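You operate a simulated robot arm through the tools that you are given. There is no shell and no other tool.

You run a simulated robot arm. Do the job below in one go: nothing can be reset, and whatever is moved stays where it is left.

## Task
Clear the winder: reels to the rack, draw bar back, counter to nought.
Fine: leave both clamps open.

The check looks at the end state, three seconds after you hand in, the way a careful person would. Anything else that was tipped, shoved, dropped, spilled or broken makes it a failure.

## Robot
A 6-joint arm with a three-finger gripper, fixed in place. Base frame: the origin is at the foot of the arm, x ahead of it, y to its left, z up; the work surface is at about z = 0.8. Units: m, degrees, N and s.
Its first joint turns from -166.0 to 166.0 degrees. Payload 4.89 kg.
The TCP is the grasp point between the finger pads, 0.03 m short of the fingertips. In the tool frame z runs along the fingers and y along their closing line. Largest opening 0.164 m; the body of the gripper starts 0.125 m behind the TCP.
Orientation is that of the tool frame in the base frame, as a unit quaternion [w, x, y, z]. With the fingers straight down and closing along the base's y, the tool's x points along the base's -x, its y along +y and its z along -z.

## Interface
- The arm moves only by the tool nudge_tool. Its argument "commands" is a list of rows, each a list of 7 numbers: the closure, from 0 (fully open) to 1 (shut), then the shift along the tool's x, y, z in units of 150 mm (1.0 is 150 mm), then the turn, a rotation vector about the tool's x, y, z in units of 180 degrees (1.0 is 180 degrees). In form: [[fingers, tx, ty, tz, rx, ry, rz], ...]. A call has 1 to 20 rows; each row is the pose to reach, as a shift and turn from the pose commanded when the call began, along the tool's axes at that moment. A call with a number of a shift or a turn outside -1 to 1 is refused whole. Rows are played at 5 a second. More than 0.05 m and 8.6 degrees between two rows, or a gripper value outside its range, and nothing of the call is played. A pose out of reach is approached as far as the arm can. The call stops where the force on the tool passes 90 N (or 10 N more than at its start, if that is more) or the arm is blocked; 0.2 s more then pass. Each finger travels about 0.108 m/s and halts on what it meets, pressing with about 44 N; the grip force reading is that of the motor and also rises with nothing between the fingers. The clock runs only during rows and for 0.2 s after the last one: add rows that repeat a pose to give the fingers time. The reply holds the time, the measured pose of the TCP, the force on the tool along the base axes, the opening and the grip force, in the units named above and with some noise, with the torque about the TCP (base axes, N m) and any sound that the robot's microphone picked up.
- Cameras (640 x 400 px; columns grow to the right, rows downward): "scene" is fixed at [0.3999, 0.6492, 1.4126]; the picture's right is [-0.66, -0.75, 0.00], its down [-0.69, 0.61, -0.38] and it looks along [0.28, -0.25, -0.93] (base axes); focal length 214 px, centre (320, 200). "wrist" rides on the gripper at [0.076, -0.002, -0.152] in the tool frame; the picture's right is [0.02, 1.00, 0.00], its down [-0.88, 0.02, -0.47] and it looks along [-0.47, 0.01, 0.88] (tool axes); focal length 247 px, centre (320, 200). There is no depth. A picture from a camera that has moved, and an enlarged one, comes with that camera's place and axes in the base frame and with its lens.
- snapshot(camera): a new picture of that camera. No time passes.
- move_column(by): slides the trunk up (or, below 0, down) by that many m; the arm rides with it, the base frame stays. It gives what a move gives, with no picture.
- close_up(camera, box): a new picture of the part [left, top, right, bottom] of that camera's present view, enlarged. No time passes.
- close_job(): hands the job in; it is judged then, once.

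Nothing tells you positions but the pictures and the camera data. Unless the task says otherwise, let go and move clear before handing in.

The tools are called after "Emit:" by a JSON object that holds its "op" and its "data". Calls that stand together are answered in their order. nudge_tool: Moves the arm, as the interface text tells. Its arguments: {"type":"object","properties":{"commands":{"type":"array"}},"required":["commands"]} The other tools are called the same way: move_column (by) slides the trunk up or down; snapshot (camera) takes a picture; close_up (camera, box) takes an enlarged picture of a part of a camera's view; close_job () hands the job in.

At the start:

```text
time_s: 0.0
ee_pos: [0.6064, 0.3504, 1.219]
ee_rot: [-0.001, 0.0, 1.0, 0.0]
wrist_force: [-0.6, -0.5, 0.2]
wrist_torque: [-0.02, 0.03, 0.01]
opening: 0.1641
gripper_force: 0.0
trunk travel left (down, up): [-0.15, 0.24]
```

scene: 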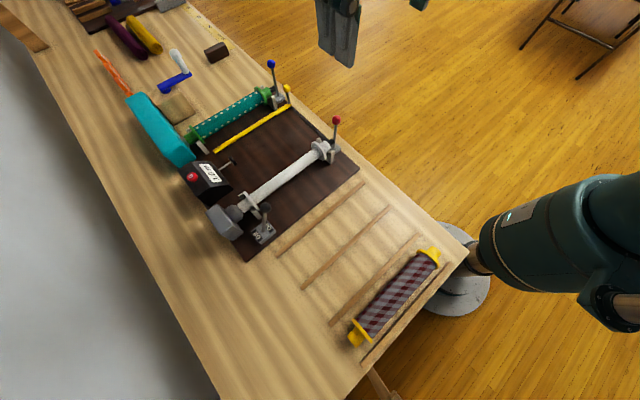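
wrist: 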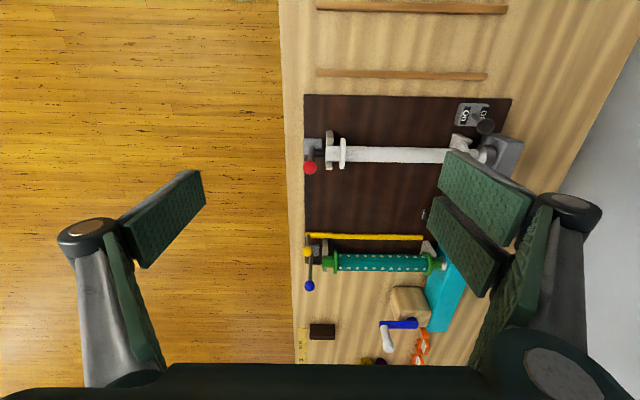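

I see a bench with a winder (dark board), a white reel on the upper spindle, a green/teal reel on the lower one, a yellow draw bar, a counter with red button and a rack with a plaid reel. I'll look closer first before moving anything.

Emit:
{"op": "close_up", "data": {"camera": "scene", "box": [120, 50, 360, 200]}}

Emit:
{"op": "close_up", "data": {"camera": "scene", "box": [180, 120, 380, 270]}}

Emit:
{"op": "close_up", "data": {"camera": "scene", "box": [250, 170, 490, 370]}}

Emit:
{"op": "close_up", "data": {"camera": "wrist", "box": [280, 80, 540, 240]}}

Emit:
{"op": "close_up", "data": {"camera": "wrist", "box": [280, 220, 480, 370]}}

Emit:
{"op": "close_up", "data": {"camera": "scene", "box": [0, 0, 240, 110]}}

```text
2.67 times, centred on (240, 125) of scene
camera zoom: at [0.3999, 0.6492, 1.4126], right [-0.66, -0.75, 0.0], down [-0.69, 0.61, -0.38], along [0.28, -0.25, -0.93], focal length 572 px, centre (533, 400)
```

zoom: 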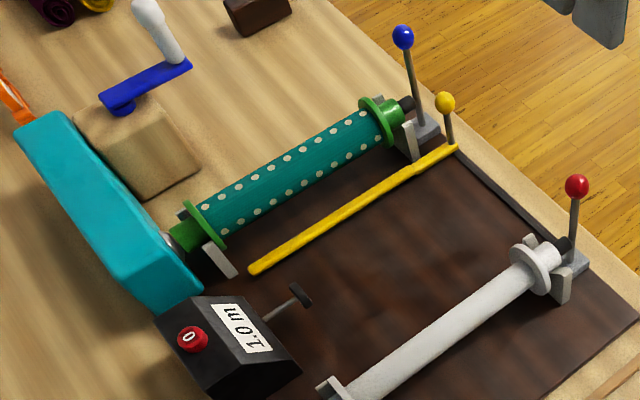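

```text
2.67 times, centred on (280, 195) of scene
camera zoom: at [0.3999, 0.6492, 1.4126], right [-0.66, -0.75, 0.0], down [-0.69, 0.61, -0.38], along [0.28, -0.25, -0.93], focal length 572 px, centre (427, 213)
```

zoom: 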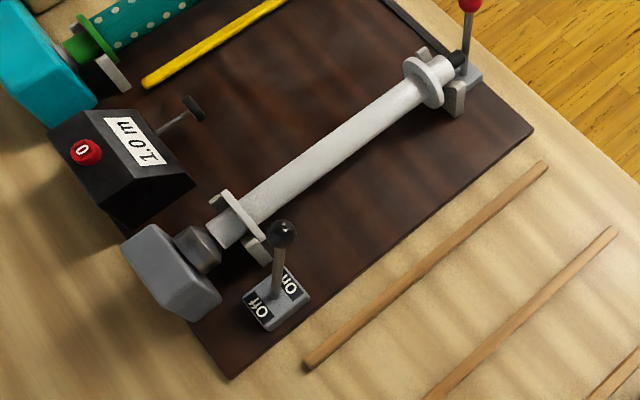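

```text
2.00 times, centred on (370, 270) of scene
camera zoom: at [0.3999, 0.6492, 1.4126], right [-0.66, -0.75, 0.0], down [-0.69, 0.61, -0.38], along [0.28, -0.25, -0.93], focal length 429 px, centre (220, 60)
```

zoom: 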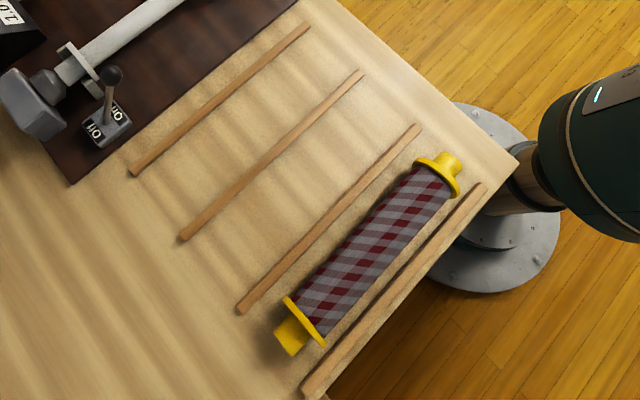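

```text
2.46 times, centred on (410, 160) of wrist
camera zoom: at [0.5311, 0.3486, 1.372], right [-0.02, 1.0, 0.0], down [0.88, 0.02, 0.47], along [0.47, 0.01, -0.88], focal length 608 px, centre (98, 298)
```

zoom: 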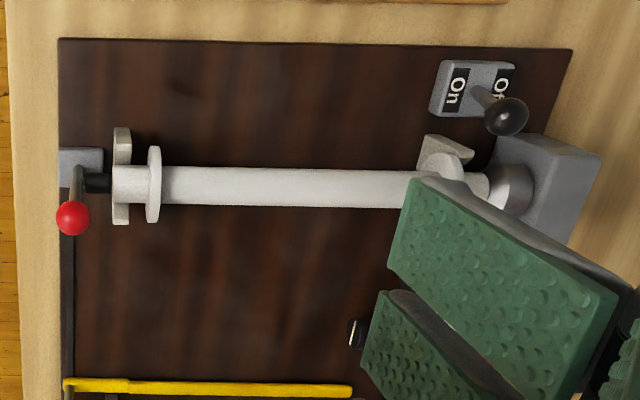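

```text
2.67 times, centred on (380, 295) of wrist
camera zoom: at [0.5311, 0.3486, 1.372], right [-0.02, 1.0, 0.0], down [0.88, 0.02, 0.47], along [0.47, 0.01, -0.88], focal length 659 px, centre (160, -53)
```

zoom: 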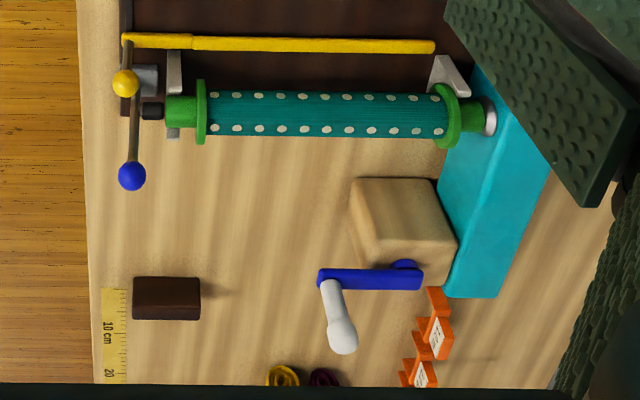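

```text
2.67 times, centred on (120, 55) of scene
camera zoom: at [0.3999, 0.6492, 1.4126], right [-0.66, -0.75, 0.0], down [-0.69, 0.61, -0.38], along [0.28, -0.25, -0.93], focal length 572 px, centre (853, 587)
```

zoom: 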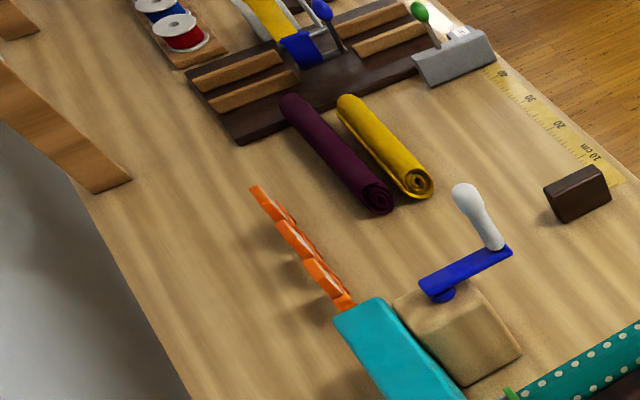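

The winder's two reels lie along y at about x=0.68 (white) and x=0.97 (green), with axes near z=0.89. The clamp levers (red, blue) stand at y≈0.335, and the free rack lanes are at x≈0.48 and x≈0.37. Next I move the wrist camera in to study the clamps, the rail of the draw bar and the counter.

Emit:
{"op": "nudge_tool", "data": {"commands": [[0, -0.15, 0, 0.16, 0, 0, 0], [0, -0.3, 0, 0.33, 0, 0, 0], [0, -0.45, 0, 0.5, 0, 0, 0], [0, -0.6, 0, 0.66, 0, 0, 0], [0, -0.75, 0, 0.83, 0, 0, 0], [0, -0.87, 0, 1.0, 0, 0, 0], [0, -0.87, 0, 1.0, 0, 0, 0]]}}

Emit:
{"op": "snapshot", "data": {"camera": "wrist"}}

Emit:
{"op": "close_up", "data": {"camera": "wrist", "box": [220, 100, 420, 300]}}

```text
time_s: 1.6
ee_pos: [0.7383, 0.3498, 1.0701]
ee_rot: [0.0, 0.0, 1.0, 0.0]
wrist_force: [0.9, -0.4, -0.5]
wrist_torque: [-0.04, 0.07, 0.03]
opening: 0.1639
gripper_force: 0.1
trunk travel left (down, up): [-0.15, 0.24]
```

```text
taken
camera wrist: at [0.6625, 0.3488, 1.2222], right [-0.02, 1.0, 0.0], down [0.88, 0.02, 0.47], along [0.47, 0.01, -0.88], focal length 247 px, centre (320, 200)
```

wrist: 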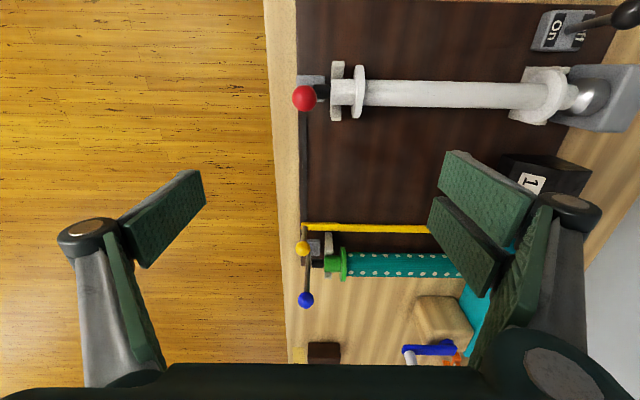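

```text
2.00 times, centred on (320, 200) of wrist
camera zoom: at [0.6625, 0.3488, 1.2222], right [-0.02, 1.0, 0.0], down [0.88, 0.02, 0.47], along [0.47, 0.01, -0.88], focal length 494 px, centre (320, 200)
```

zoom: 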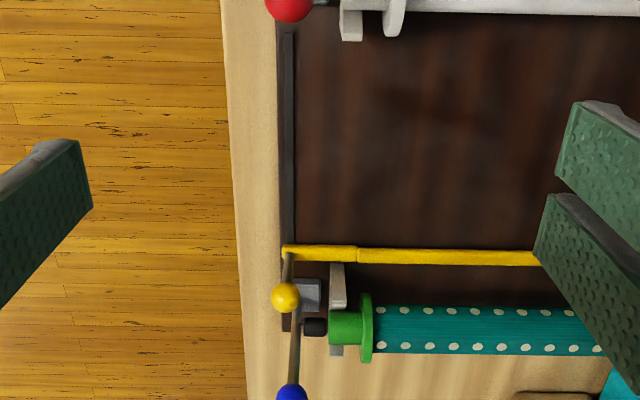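

The draw bar rides on a rail along the board's right edge. I need to know where on the rail it stands and which end is "back", so I zoom further.

Emit:
{"op": "close_up", "data": {"camera": "wrist", "box": [280, 190, 360, 320]}}

Emit:
{"op": "close_up", "data": {"camera": "wrist", "box": [280, 50, 400, 125]}}

Emit:
{"op": "close_up", "data": {"camera": "wrist", "box": [480, 0, 640, 130]}}

Emit:
{"op": "close_up", "data": {"camera": "scene", "box": [250, 50, 350, 115]}}

Emit:
{"op": "close_up", "data": {"camera": "scene", "box": [290, 100, 370, 180]}}

Emit:
{"op": "close_up", "data": {"camera": "scene", "box": [160, 130, 260, 250]}}

```text
3.08 times, centred on (320, 255) of wrist
camera zoom: at [0.6625, 0.3488, 1.2222], right [-0.02, 1.0, 0.0], down [0.88, 0.02, 0.47], along [0.47, 0.01, -0.88], focal length 760 px, centre (320, 31)
```

zoom: 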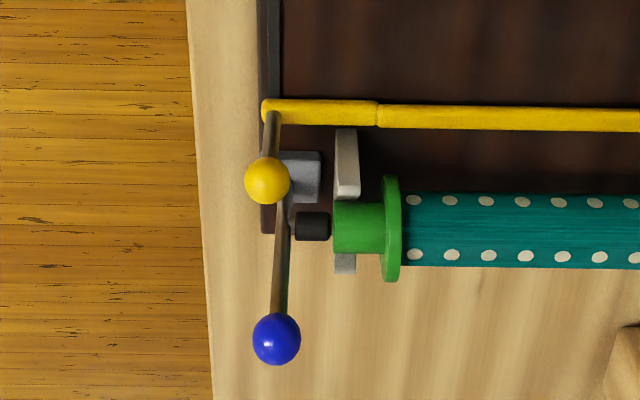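

```text
5.33 times, centred on (340, 88) of wrist
camera zoom: at [0.6625, 0.3488, 1.2222], right [-0.02, 1.0, 0.0], down [0.88, 0.02, 0.47], along [0.47, 0.01, -0.88], focal length 1317 px, centre (213, 800)
```

zoom: 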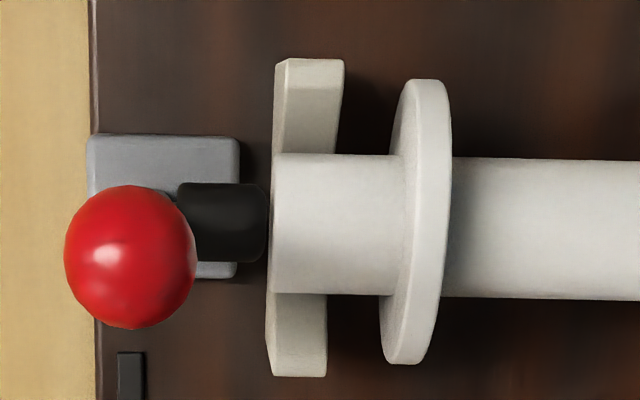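

```text
3.08 times, centred on (560, 65) of wrist
camera zoom: at [0.6625, 0.3488, 1.2222], right [-0.02, 1.0, 0.0], down [0.88, 0.02, 0.47], along [0.47, 0.01, -0.88], focal length 760 px, centre (-418, 615)
```

zoom: 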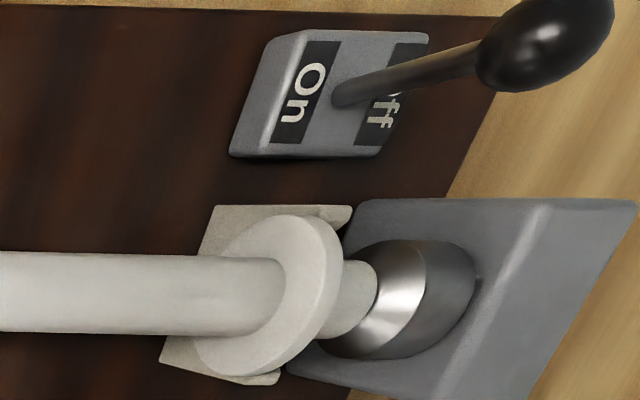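

```text
6.15 times, centred on (300, 82) of scene
camera zoom: at [0.3999, 0.6492, 1.4126], right [-0.66, -0.75, 0.0], down [-0.69, 0.61, -0.38], along [0.28, -0.25, -0.93], focal length 1320 px, centre (443, 923)
```

zoom: 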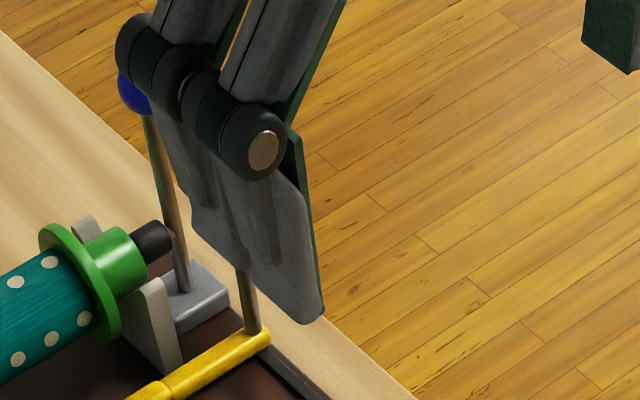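

```text
5.00 times, centred on (330, 140) of scene
camera zoom: at [0.3999, 0.6492, 1.4126], right [-0.66, -0.75, 0.0], down [-0.69, 0.61, -0.38], along [0.28, -0.25, -0.93], focal length 1072 px, centre (270, 500)
```

zoom: 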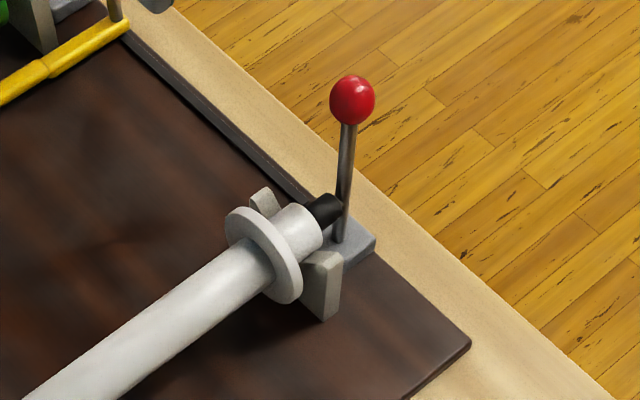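

```text
3.33 times, centred on (210, 190) of scene
camera zoom: at [0.3999, 0.6492, 1.4126], right [-0.66, -0.75, 0.0], down [-0.69, 0.61, -0.38], along [0.28, -0.25, -0.93], focal length 715 px, centre (687, 233)
```

zoom: 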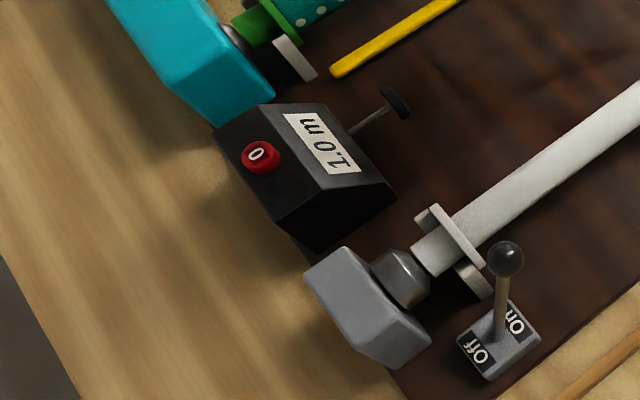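

Both clamps look closed (black nubs against the reel ends). I want a sharper look at the rail's far end, the bar, the switch and the counter before deciding which way is "back".

Emit:
{"op": "close_up", "data": {"camera": "wrist", "box": [290, 215, 340, 275]}}

Emit:
{"op": "close_up", "data": {"camera": "wrist", "box": [290, 110, 340, 150]}}

Emit:
{"op": "close_up", "data": {"camera": "wrist", "box": [480, 130, 610, 230]}}

Emit:
{"op": "close_up", "data": {"camera": "scene", "box": [245, 190, 285, 250]}}

Emit:
{"op": "close_up", "data": {"camera": "scene", "box": [175, 140, 245, 190]}}

```text
6.67 times, centred on (315, 245) of wrist
camera zoom: at [0.6625, 0.3488, 1.2222], right [-0.02, 1.0, 0.0], down [0.88, 0.02, 0.47], along [0.47, 0.01, -0.88], focal length 1646 px, centre (353, -100)
```

zoom: 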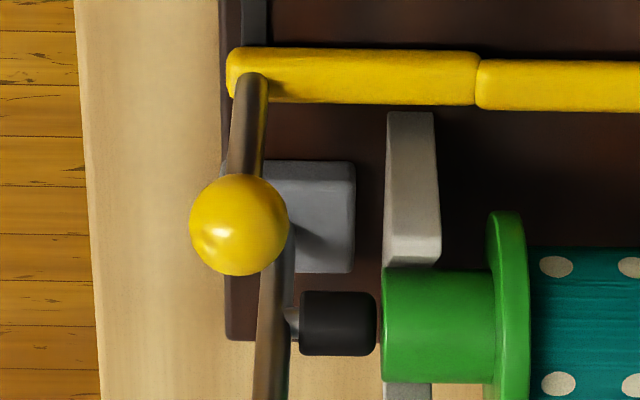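

```text
10.00 times, centred on (315, 130) of wrist
camera zoom: at [0.6625, 0.3488, 1.2222], right [-0.02, 1.0, 0.0], down [0.88, 0.02, 0.47], along [0.47, 0.01, -0.88], focal length 2470 px, centre (370, 900)
```

zoom: 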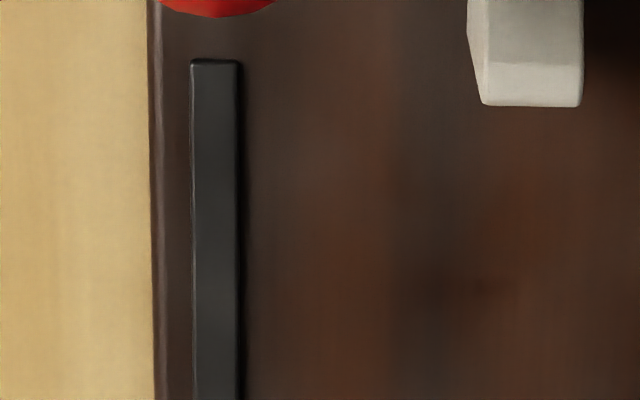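

```text
4.00 times, centred on (545, 180) of wrist
camera zoom: at [0.6625, 0.3488, 1.2222], right [-0.02, 1.0, 0.0], down [0.88, 0.02, 0.47], along [0.47, 0.01, -0.88], focal length 988 px, centre (-580, 280)
```

zoom: 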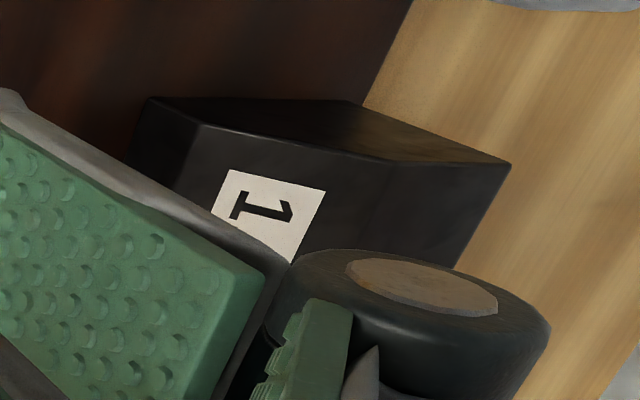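

```text
6.67 times, centred on (265, 220) of scene
camera zoom: at [0.3999, 0.6492, 1.4126], right [-0.66, -0.75, 0.0], down [-0.69, 0.61, -0.38], along [0.28, -0.25, -0.93], focal length 1430 px, centre (687, 67)
```

zoom: 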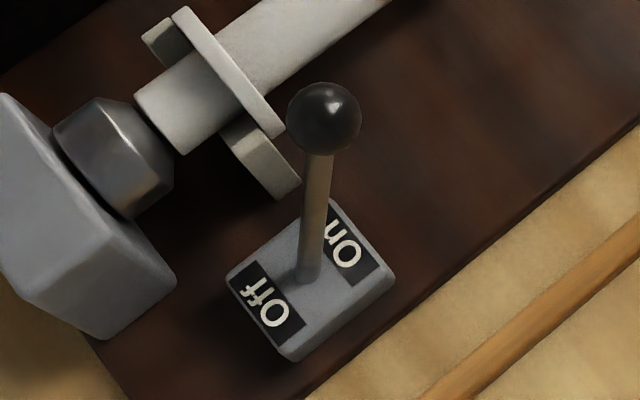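

```text
8.00 times, centred on (210, 165) of scene
camera zoom: at [0.3999, 0.6492, 1.4126], right [-0.66, -0.75, 0.0], down [-0.69, 0.61, -0.38], along [0.28, -0.25, -0.93], focal length 1716 px, centre (1200, 480)
```

zoom: 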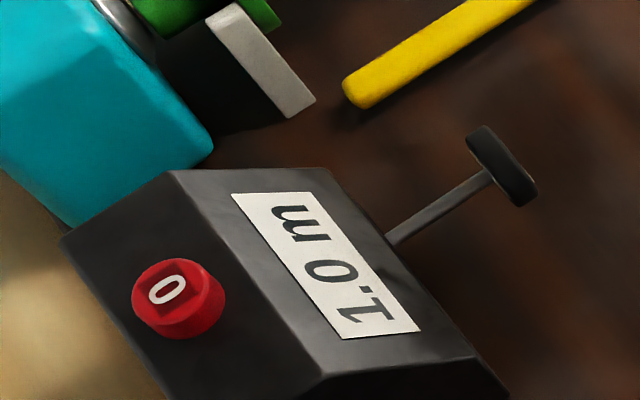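

The bar sits at the far end of its rail, next to the green reel; the rail runs from about x=0.73 to 0.935. I look at the drive boxes to work out which reel is the take-up.

Emit:
{"op": "close_up", "data": {"camera": "scene", "box": [115, 85, 215, 175]}}

Emit:
{"op": "close_up", "data": {"camera": "scene", "box": [195, 180, 275, 250]}}

Emit:
{"op": "close_up", "data": {"camera": "scene", "box": [60, 0, 160, 60]}}

Emit:
{"op": "close_up", "data": {"camera": "scene", "box": [175, 80, 300, 165]}}

Emit:
{"op": "close_up", "data": {"camera": "scene", "box": [330, 240, 460, 370]}}

```text
4.44 times, centred on (165, 130) of scene
camera zoom: at [0.3999, 0.6492, 1.4126], right [-0.66, -0.75, 0.0], down [-0.69, 0.61, -0.38], along [0.28, -0.25, -0.93], focal length 953 px, centre (1009, 511)
```

zoom: 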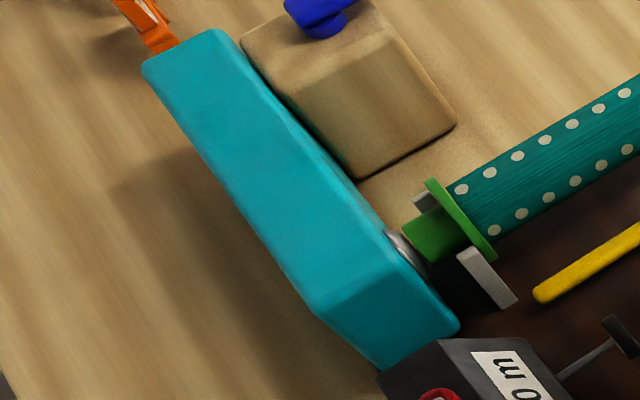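

```text
5.71 times, centred on (235, 215) of scene
camera zoom: at [0.3999, 0.6492, 1.4126], right [-0.66, -0.75, 0.0], down [-0.69, 0.61, -0.38], along [0.28, -0.25, -0.93], focal length 1226 px, centre (806, 114)
```

zoom: 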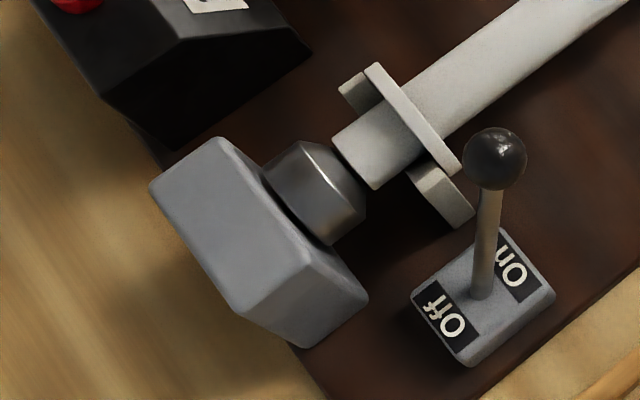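

```text
6.40 times, centred on (110, 30) of scene
camera zoom: at [0.3999, 0.6492, 1.4126], right [-0.66, -0.75, 0.0], down [-0.69, 0.61, -0.38], along [0.28, -0.25, -0.93], focal length 1373 px, centre (1664, 1288)
```

zoom: 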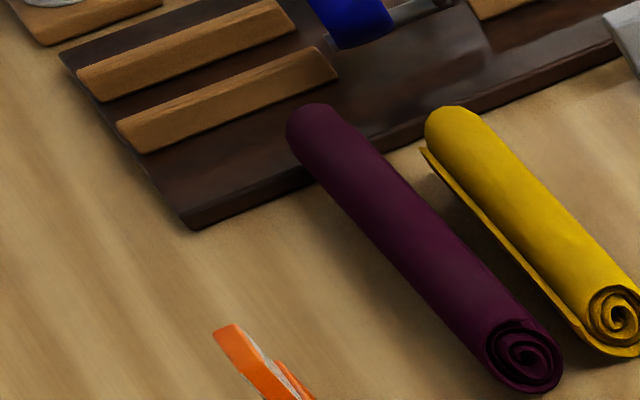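

```text
4.71 times, centred on (238, 122) of scene
camera zoom: at [0.3999, 0.6492, 1.4126], right [-0.66, -0.75, 0.0], down [-0.69, 0.61, -0.38], along [0.28, -0.25, -0.93], focal length 1009 px, centre (708, 565)
```

zoom: 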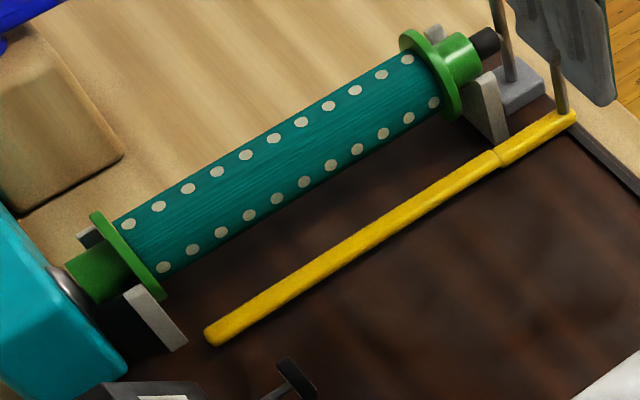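

```text
3.08 times, centred on (395, 305) of scene
camera zoom: at [0.3999, 0.6492, 1.4126], right [-0.66, -0.75, 0.0], down [-0.69, 0.61, -0.38], along [0.28, -0.25, -0.93], focal length 660 px, centre (89, -123)
```

zoom: 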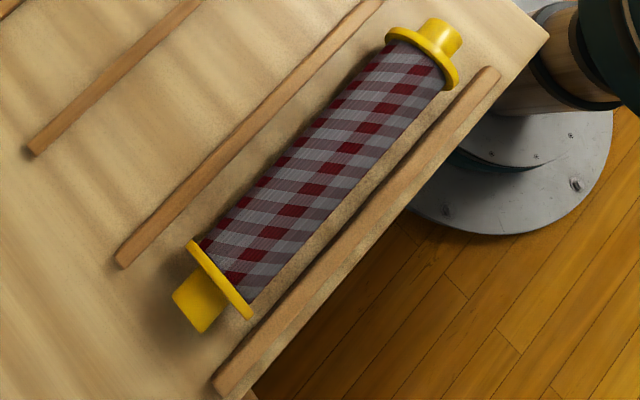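

The white reel is an empty core, the green one is full, the counter shows 1.0 m and the bar stands by the green (take-up) side, so this looks like the state after a wind; "back" should be the near end of the rail. First I try the red clamp lever: shut fingers, come down inboard of the red ball and push it gently outward (-y).

Emit:
{"op": "nudge_tool", "data": {"commands": [[0.4, 0.1, 0.04, 0, 0, 0, 0], [0.8, 0.2, 0.09, 0, 0, 0, 0], [1, 0.32, 0.133, 0, 0, 0, 0], [1, 0.32, 0.133, 0, 0, 0, 0], [1, 0.32, 0.133, 0, 0, 0, 0], [1, 0.32, 0.133, 0.2, 0, 0, 0], [1, 0.32, 0.133, 0.4, 0, 0, 0], [1, 0.32, 0.133, 0.55, 0, 0, 0], [1, 0.32, 0.133, 0.69, 0, 0, 0], [1, 0.32, 0.133, 0.69, 0, 0, 0]]}}

Emit:
{"op": "close_up", "data": {"camera": "scene", "box": [290, 80, 390, 180]}}

Emit:
{"op": "snapshot", "data": {"camera": "wrist"}}

```text
time_s: 3.8
ee_pos: [0.6883, 0.3702, 0.9667]
ee_rot: [0.001, 0.0, 1.0, -0.001]
wrist_force: [0.1, -0.3, -0.2]
wrist_torque: [0.0, 0.02, -0.01]
opening: 0.0003
gripper_force: 44.0
trunk travel left (down, up): [-0.15, 0.24]
```

```text
4.00 times, centred on (340, 130) of scene
camera zoom: at [0.3999, 0.6492, 1.4126], right [-0.66, -0.75, 0.0], down [-0.69, 0.61, -0.38], along [0.28, -0.25, -0.93], focal length 858 px, centre (240, 480)
```

zoom: 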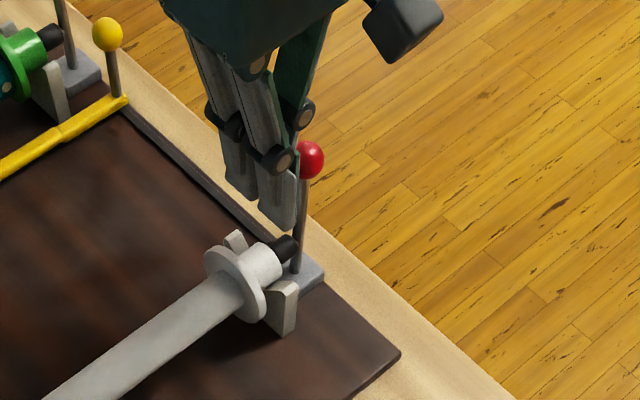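

```text
taken
camera wrist: at [0.6137, 0.3687, 1.119], right [-0.02, 1.0, 0.0], down [0.88, 0.02, 0.47], along [0.47, 0.01, -0.88], focal length 247 px, centre (320, 200)
```

wrist: 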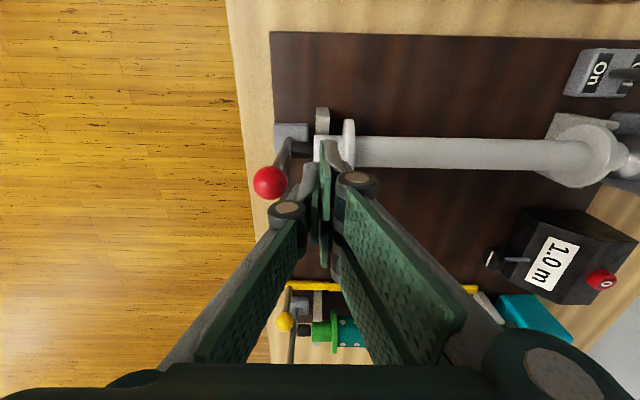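

The shut fingers stand just inboard of the red ball, which I place at (0.692, 0.332, 0.946). I now push slowly toward -y and watch the nub.

Emit:
{"op": "nudge_tool", "data": {"commands": [[1, 0, -0.05, 0, 0, 0, 0], [1, 0, -0.1, 0, 0, 0, 0], [1, 0, -0.15, 0, 0, 0, 0], [1, 0, -0.2, 0, 0, 0, 0], [1, 0, -0.25, 0, 0, 0, 0], [1, 0, -0.3, 0, 0, 0, 0], [1, 0, -0.3, 0, 0, 0, 0]]}}

Emit:
{"op": "close_up", "data": {"camera": "scene", "box": [290, 80, 390, 180]}}

Emit:
{"op": "close_up", "data": {"camera": "wrist", "box": [220, 80, 420, 220]}}

```text
time_s: 5.4
ee_pos: [0.689, 0.325, 0.9683]
ee_rot: [0.0, 0.0, 1.0, -0.001]
wrist_force: [1.1, 0.1, -0.5]
wrist_torque: [-0.02, -0.01, -0.02]
opening: 0.0
gripper_force: 44.2
trunk travel left (down, up): [-0.15, 0.24]
```

```text
4.00 times, centred on (340, 130) of scene
camera zoom: at [0.3999, 0.6492, 1.4126], right [-0.66, -0.75, 0.0], down [-0.69, 0.61, -0.38], along [0.28, -0.25, -0.93], focal length 858 px, centre (240, 480)
```

zoom: 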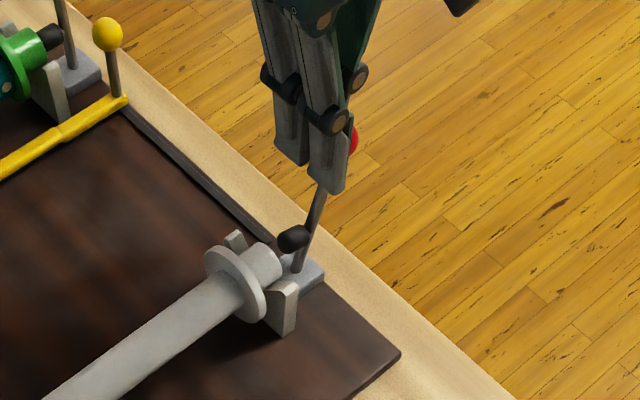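

```text
2.86 times, centred on (320, 150) of wrist
camera zoom: at [0.614, 0.3228, 1.1187], right [-0.02, 1.0, 0.0], down [0.88, 0.02, 0.47], along [0.47, 0.01, -0.88], focal length 706 px, centre (320, 343)
```

zoom: 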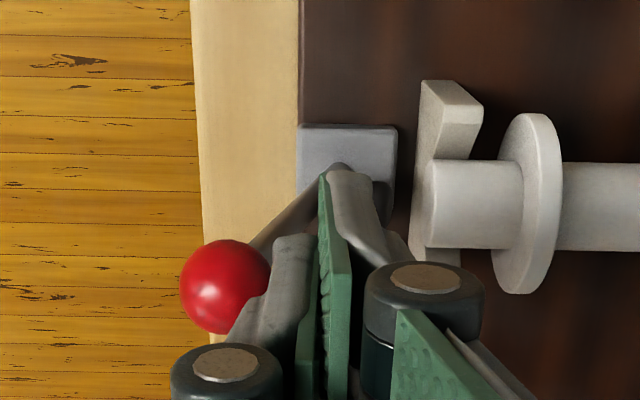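

The lever tips outward and its black nub swings off the reel end, so outward is "open". I keep pushing gently toward its stop.

Emit:
{"op": "nudge_tool", "data": {"commands": [[1, 0, -0.05, 0.01, 0, 0, 0], [1, 0, -0.1, 0.03, 0, 0, 0], [1, 0, -0.15, 0.05, 0, 0, 0], [1, 0, -0.2, 0.08, 0, 0, 0], [1, 0, -0.25, 0.11, 0, 0, 0], [1, 0, -0.25, 0.11, 0, 0, 0]]}}

Emit:
{"op": "close_up", "data": {"camera": "scene", "box": [290, 80, 390, 180]}}

Emit:
{"op": "close_up", "data": {"camera": "wrist", "box": [220, 80, 420, 220]}}

```text
time_s: 6.8
ee_pos: [0.6907, 0.2872, 0.9499]
ee_rot: [0.0, 0.0, 1.0, 0.0]
wrist_force: [-0.1, -0.1, 0.2]
wrist_torque: [0.0, 0.0, -0.03]
opening: 0.0
gripper_force: 44.8
trunk travel left (down, up): [-0.15, 0.24]
```

```text
4.00 times, centred on (340, 130) of scene
camera zoom: at [0.3999, 0.6492, 1.4126], right [-0.66, -0.75, 0.0], down [-0.69, 0.61, -0.38], along [0.28, -0.25, -0.93], focal length 858 px, centre (240, 480)
```

zoom: 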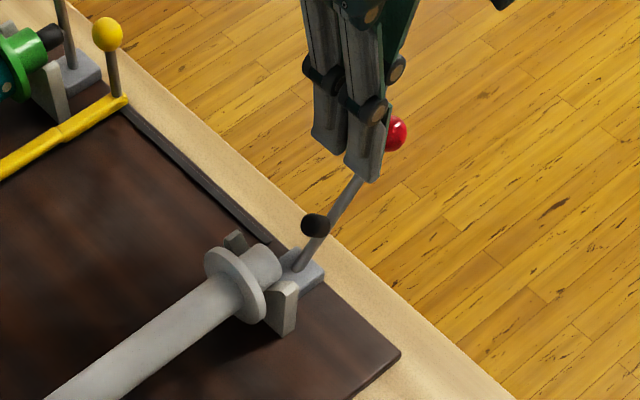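

```text
2.86 times, centred on (320, 150) of wrist
camera zoom: at [0.6144, 0.285, 1.1017], right [-0.02, 1.0, 0.0], down [0.88, 0.02, 0.47], along [0.47, 0.01, -0.88], focal length 706 px, centre (320, 343)
```

zoom: 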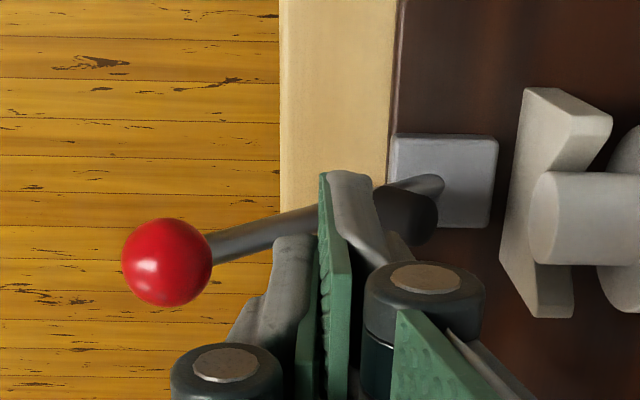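

Still almost no resistance, so the lever has more travel. I follow its arc outward and down in small steps and watch the force for the stop.

Emit:
{"op": "nudge_tool", "data": {"commands": [[1, 0, -0.03, 0.03, 0, 0, 0], [1, 0, -0.06, 0.06, 0, 0, 0], [1, 0, -0.09, 0.09, 0, 0, 0], [1, 0, -0.12, 0.12, 0, 0, 0], [1, 0, -0.12, 0.12, 0, 0, 0]]}}

Emit:
{"op": "close_up", "data": {"camera": "scene", "box": [290, 80, 390, 180]}}

Emit:
{"op": "close_up", "data": {"camera": "wrist", "box": [220, 80, 420, 220]}}

```text
time_s: 8.0
ee_pos: [0.689, 0.2704, 0.9307]
ee_rot: [-0.001, 0.0, 1.0, -0.001]
wrist_force: [0.2, 0.1, -0.1]
wrist_torque: [-0.07, 0.0, -0.01]
opening: 0.0
gripper_force: 43.8
trunk travel left (down, up): [-0.15, 0.24]
```

```text
4.00 times, centred on (340, 130) of scene
camera zoom: at [0.3999, 0.6492, 1.4126], right [-0.66, -0.75, 0.0], down [-0.69, 0.61, -0.38], along [0.28, -0.25, -0.93], focal length 858 px, centre (240, 480)
```

zoom: 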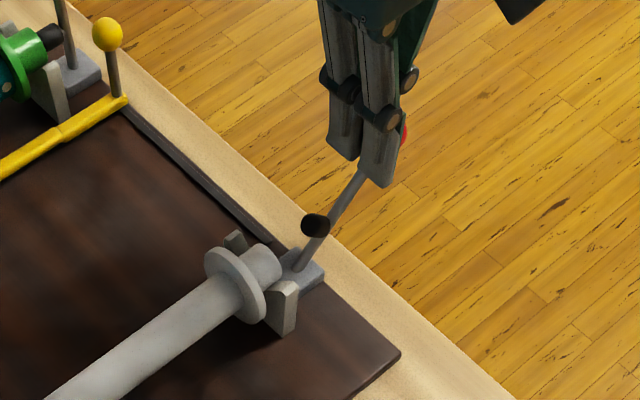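

```text
2.86 times, centred on (320, 150) of wrist
camera zoom: at [0.614, 0.2681, 1.0842], right [-0.02, 1.0, 0.0], down [0.88, 0.02, 0.47], along [0.47, 0.01, -0.88], focal length 706 px, centre (320, 343)
```

zoom: 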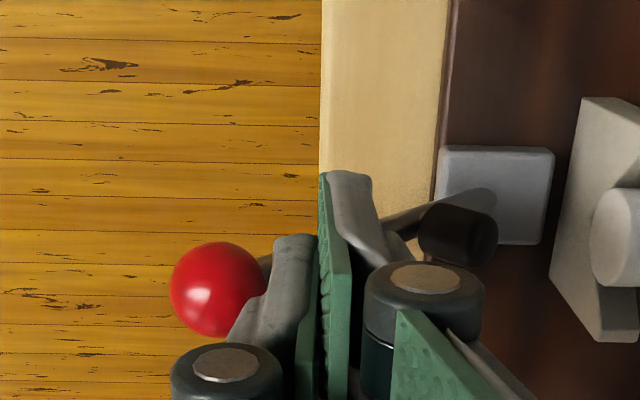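

The nub and lever did not move further this time: the lever had already run ahead to its open stop. A small extra push checks that it really is at the stop.

Emit:
{"op": "nudge_tool", "data": {"commands": [[1, 0, -0.02, 0, 0, 0, 0], [1, 0, -0.04, 0, 0, 0, 0], [1, 0, -0.06, 0, 0, 0, 0], [1, 0, -0.06, 0, 0, 0, 0]]}}

Emit:
{"op": "close_up", "data": {"camera": "scene", "box": [290, 80, 390, 180]}}

```text
time_s: 9.0
ee_pos: [0.6888, 0.2664, 0.9329]
ee_rot: [0.0, -0.001, 1.0, 0.001]
wrist_force: [0.8, 84.0, 4.8]
wrist_torque: [1.62, 0.01, 0.1]
opening: 0.0001
gripper_force: 44.1
trunk travel left (down, up): [-0.15, 0.24]
```

```text
4.00 times, centred on (340, 130) of scene
camera zoom: at [0.3999, 0.6492, 1.4126], right [-0.66, -0.75, 0.0], down [-0.69, 0.61, -0.38], along [0.28, -0.25, -0.93], focal length 858 px, centre (240, 480)
```

zoom: 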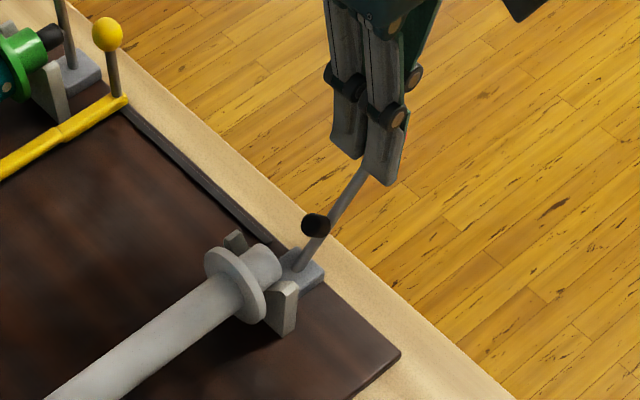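

The red clamp is open and hard against its stop (84 N). I back off, rise, and swing over toward the blue lever with the tool tilted 30° outward, because that spot is about 1.05 m from the base axis.

Emit:
{"op": "nudge_tool", "data": {"commands": [[1, 0, 0.1, 0, 0, 0, 0], [1, 0, 0.1, -0.25, 0, 0, 0], [1, 0, 0.1, -0.55, 0, 0, 0], [1, 0, 0.1, -0.88, 0, 0, 0], [1, 0, 0.1, -0.88, 0, 0, 0]]}}

Emit:
{"op": "nudge_tool", "data": {"commands": [[1, -0.17, 0.1, 0, 0, -0.028, 0], [1, -0.33, 0.2, 0, 0, -0.056, 0], [1, -0.5, 0.3, 0, 0, -0.083, 0], [1, -0.67, 0.4, 0, 0, -0.111, 0], [1, -0.83, 0.5, 0, 0, -0.139, 0], [1, -1.0, 0.6, 0, 0, -0.1667, 0], [1, -1.0, 0.6, 0, 0, -0.1667, 0]]}}

Emit:
{"op": "snapshot", "data": {"camera": "wrist"}}

Emit:
{"op": "snapshot", "data": {"camera": "scene"}}

```text
time_s: 10.2
ee_pos: [0.6875, 0.2748, 1.0641]
ee_rot: [0.0, 0.001, 1.0, 0.0]
wrist_force: [0.1, -0.7, -0.1]
wrist_torque: [0.02, -0.06, 0.0]
opening: 0.0002
gripper_force: 44.4
trunk travel left (down, up): [-0.15, 0.24]
```

```text
time_s: 11.8
ee_pos: [0.8389, 0.3668, 1.0641]
ee_rot: [0.26, 0.0, 0.966, 0.0]
wrist_force: [0.5, -0.3, 0.0]
wrist_torque: [-0.01, 0.03, 0.01]
opening: 0.0
gripper_force: 44.4
trunk travel left (down, up): [-0.15, 0.24]
```

```text
taken
camera wrist: at [0.6978, 0.3656, 1.1587], right [-0.02, 1.0, -0.01], down [0.53, 0.02, 0.85], along [0.85, 0.01, -0.53], focal length 247 px, centre (320, 200)
```

wrist: 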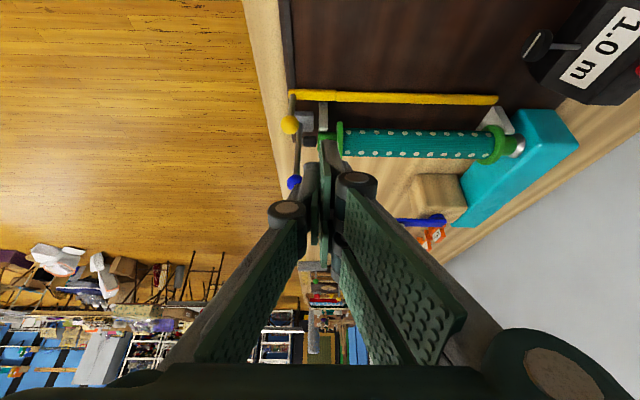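

```text
taken
```

scene: 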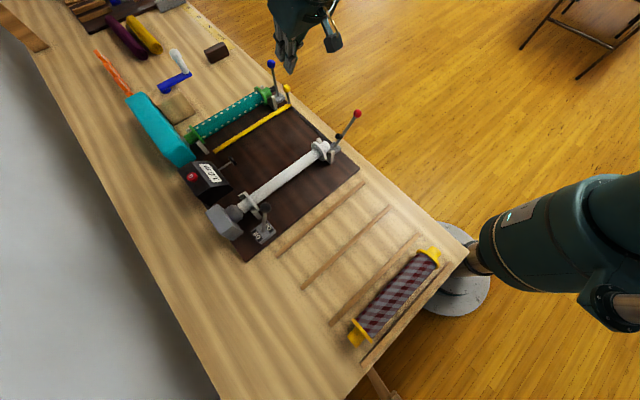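

The red clamp stays open. I now take the blue ball to be at about (0.991, 0.332, 0.946), and move the tilted, shut fingers to just inboard of it.

Emit:
{"op": "nudge_tool", "data": {"commands": [[1, -0.12, 0.005, 0.18, 0, 0, 0], [1, -0.24, 0.01, 0.37, 0, 0, 0], [1, -0.36, 0.015, 0.55, 0, 0, 0], [1, -0.48, 0.02, 0.74, 0, 0, 0], [1, -0.59, 0.02, 0.92, 0, 0, 0], [1, -0.59, 0.02, 0.92, 0, 0, 0]]}}

Emit:
{"op": "snapshot", "data": {"camera": "wrist"}}

Emit:
{"op": "close_up", "data": {"camera": "scene", "box": [240, 20, 340, 110]}}

```text
time_s: 13.2
ee_pos: [0.9852, 0.3681, 0.9872]
ee_rot: [0.259, 0.0, 0.966, 0.0]
wrist_force: [0.4, -0.1, -1.1]
wrist_torque: [-0.04, 0.03, 0.0]
opening: 0.0
gripper_force: 43.7
trunk travel left (down, up): [-0.15, 0.24]
```

```text
taken
camera wrist: at [0.844, 0.3671, 1.0809], right [-0.02, 1.0, -0.01], down [0.53, 0.02, 0.85], along [0.85, 0.01, -0.53], focal length 247 px, centre (320, 200)
```

wrist: 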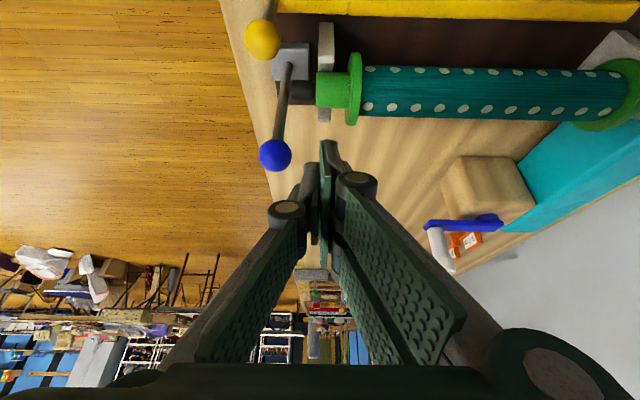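

```text
4.44 times, centred on (290, 65) of scene
camera zoom: at [0.3999, 0.6492, 1.4126], right [-0.66, -0.75, 0.0], down [-0.69, 0.61, -0.38], along [0.28, -0.25, -0.93], focal length 953 px, centre (453, 800)
```

zoom: 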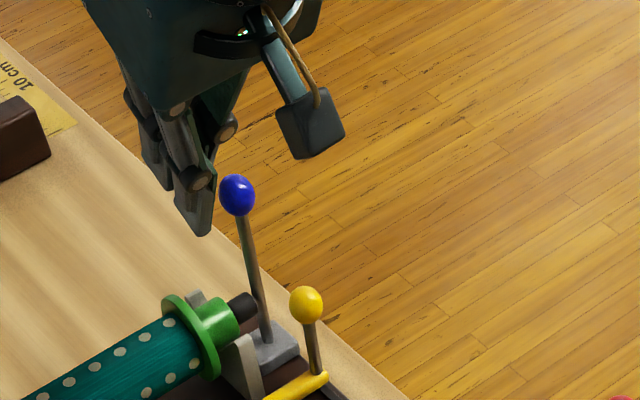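

I can reach it; the blue ball is at (0.9935, 0.332, 0.946). I lower 3 cm, then push it outward along the same path that opened the red clamp.

Emit:
{"op": "nudge_tool", "data": {"commands": [[1, 0.05, 0, 0.087, 0, 0, 0], [1, 0.1, 0, 0.173, 0, 0, 0], [1, 0.1, 0, 0.173, 0, 0, 0]]}}

Emit:
{"op": "nudge_tool", "data": {"commands": [[1, 0, -0.05, 0, 0, 0, 0], [1, 0, -0.1, 0, 0, 0, 0], [1, 0, -0.15, 0, 0, 0, 0], [1, 0, -0.2, 0, 0, 0, 0], [1, 0, -0.25, 0, 0, 0, 0], [1, 0, -0.3, 0, 0, 0, 0], [1, 0.005, -0.35, 0.01, 0, 0, 0], [1, 0.01, -0.4, 0.02, 0, 0, 0], [1, 0.02, -0.45, 0.035, 0, 0, 0], [1, 0.035, -0.5, 0.06, 0, 0, 0], [1, 0.05, -0.55, 0.087, 0, 0, 0], [1, 0.05, -0.55, 0.087, 0, 0, 0]]}}

Emit:
{"op": "snapshot", "data": {"camera": "wrist"}}

Emit:
{"op": "close_up", "data": {"camera": "scene", "box": [240, 20, 340, 110]}}

```text
time_s: 14.0
ee_pos: [0.9849, 0.3689, 0.9577]
ee_rot: [0.259, 0.0, 0.966, 0.0]
wrist_force: [0.4, -1.4, 0.8]
wrist_torque: [-0.01, 0.0, 0.04]
opening: 0.0
gripper_force: 44.1
trunk travel left (down, up): [-0.15, 0.24]
```

```text
time_s: 16.6
ee_pos: [0.9843, 0.2863, 0.9429]
ee_rot: [0.258, 0.0, 0.966, 0.001]
wrist_force: [-0.4, 0.3, 0.8]
wrist_torque: [-0.01, -0.01, 0.05]
opening: 0.0002
gripper_force: 43.3
trunk travel left (down, up): [-0.15, 0.24]
```

```text
taken
camera wrist: at [0.8433, 0.2843, 1.0371], right [-0.02, 1.0, -0.01], down [0.53, 0.02, 0.85], along [0.85, 0.01, -0.53], focal length 247 px, centre (320, 200)
```

wrist: 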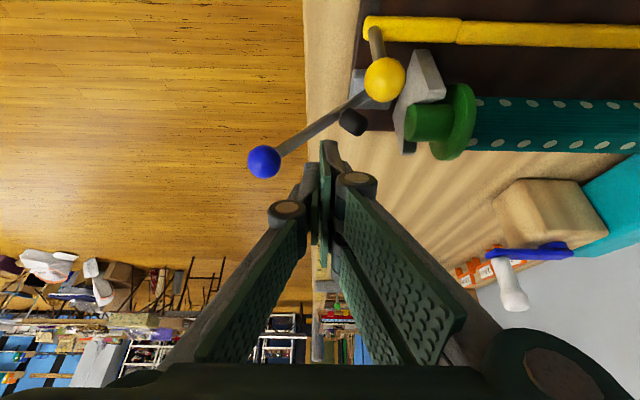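

```text
4.44 times, centred on (290, 65) of scene
camera zoom: at [0.3999, 0.6492, 1.4126], right [-0.66, -0.75, 0.0], down [-0.69, 0.61, -0.38], along [0.28, -0.25, -0.93], focal length 953 px, centre (453, 800)
```

zoom: 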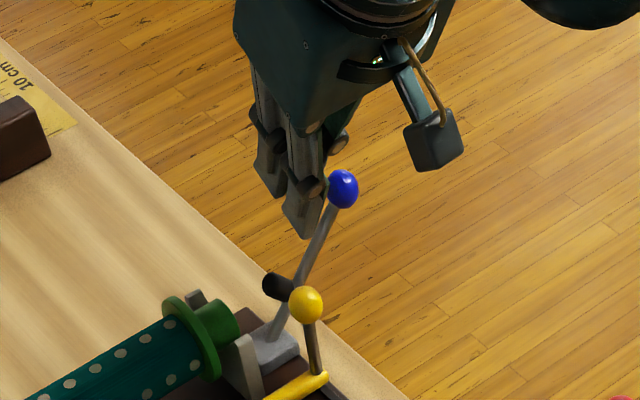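

The blue lever has also run out to its open stop, and the nub is clear of the green reel. Next I rise, straighten the tool and turn it so the fingers close along x, above the middle of the white reel.

Emit:
{"op": "nudge_tool", "data": {"commands": [[1, -0.13, 0, -0.23, 0, 0, 0], [1, -0.27, 0, -0.46, 0, 0, 0], [1, -0.4, 0, -0.693, 0, 0, 0], [1, -0.4, 0, -0.693, 0, 0, 0]]}}

Emit:
{"op": "nudge_tool", "data": {"commands": [[1, 0.15, 0.133, -0.087, 0, 0.033, 0], [1, 0.3, 0.267, -0.173, 0, 0.067, 0], [1, 0.45, 0.4, -0.26, 0, 0.1, 0], [1, 0.6, 0.533, -0.346, 0, 0.133, 0], [1, 0.75, 0.667, -0.433, 0, 0.1667, 0], [1, 0.75, 0.667, -0.433, 0, 0.1667, 0]]}}

Emit:
{"op": "nudge_tool", "data": {"commands": [[0.95, 0.08, 0.074, 0, 0, 0, -0.042], [0.9, 0.17, 0.148, 0, 0, 0, -0.083], [0.85, 0.25, 0.22, 0, 0, 0, -0.125], [0.8, 0.33, 0.3, 0, 0, 0, -0.167], [0.75, 0.42, 0.37, 0, 0, 0, -0.208], [0.7, 0.5, 0.445, 0, 0, 0, -0.25], [0.65, 0.58, 0.52, 0, 0, 0, -0.292], [0.6, 0.67, 0.59, 0, 0, 0, -0.333], [0.55, 0.75, 0.67, 0, 0, 0, -0.375], [0.5, 0.83, 0.74, 0, 0, 0, -0.417], [0.45, 0.92, 0.81, 0, 0, 0, -0.458], [0.45, 1.0, 0.89, 0, 0, 0, -0.5], [0.45, 1.0, 0.89, 0, 0, 0, -0.5]]}}

Emit:
{"op": "snapshot", "data": {"camera": "wrist"}}

Emit:
{"op": "snapshot", "data": {"camera": "scene"}}

```text
time_s: 17.6
ee_pos: [0.9855, 0.2858, 1.0645]
ee_rot: [0.259, 0.0, 0.966, 0.0]
wrist_force: [-0.4, -1.3, -0.2]
wrist_torque: [0.03, -0.06, -0.02]
opening: 0.0
gripper_force: 44.1
trunk travel left (down, up): [-0.15, 0.24]
```

```text
time_s: 19.0
ee_pos: [0.8541, 0.3884, 1.0647]
ee_rot: [0.0, 0.001, 1.0, 0.001]
wrist_force: [0.4, 0.0, 0.1]
wrist_torque: [-0.01, 0.01, -0.01]
opening: 0.0001
gripper_force: 44.5
trunk travel left (down, up): [-0.15, 0.24]
```

```text
time_s: 21.8
ee_pos: [0.7045, 0.5203, 1.0649]
ee_rot: [0.0, 0.708, -0.706, 0.0]
wrist_force: [-0.4, 0.2, 0.9]
wrist_torque: [0.0, 0.02, 0.02]
opening: 0.09
gripper_force: 0.0
trunk travel left (down, up): [-0.15, 0.24]
```

```text
taken
camera wrist: at [0.7075, 0.444, 1.2165], right [-1.0, -0.02, 0.0], down [-0.02, 0.88, 0.47], along [-0.01, 0.47, -0.88], focal length 247 px, centre (320, 200)
```

wrist: 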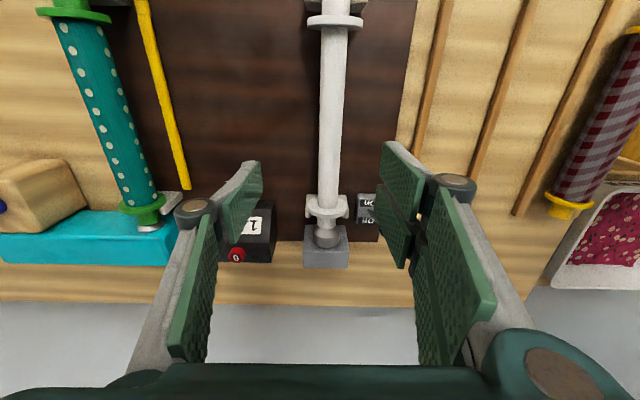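

```text
taken
```

scene: 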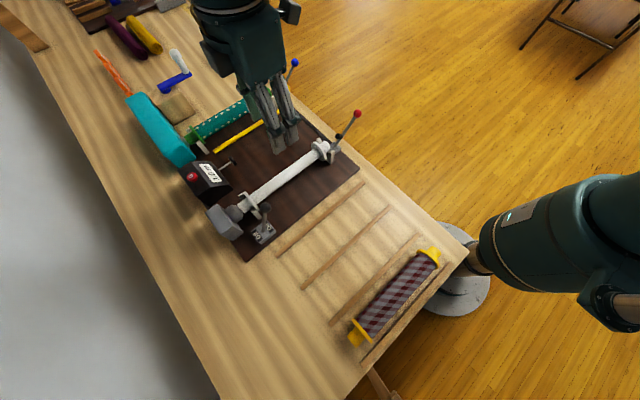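

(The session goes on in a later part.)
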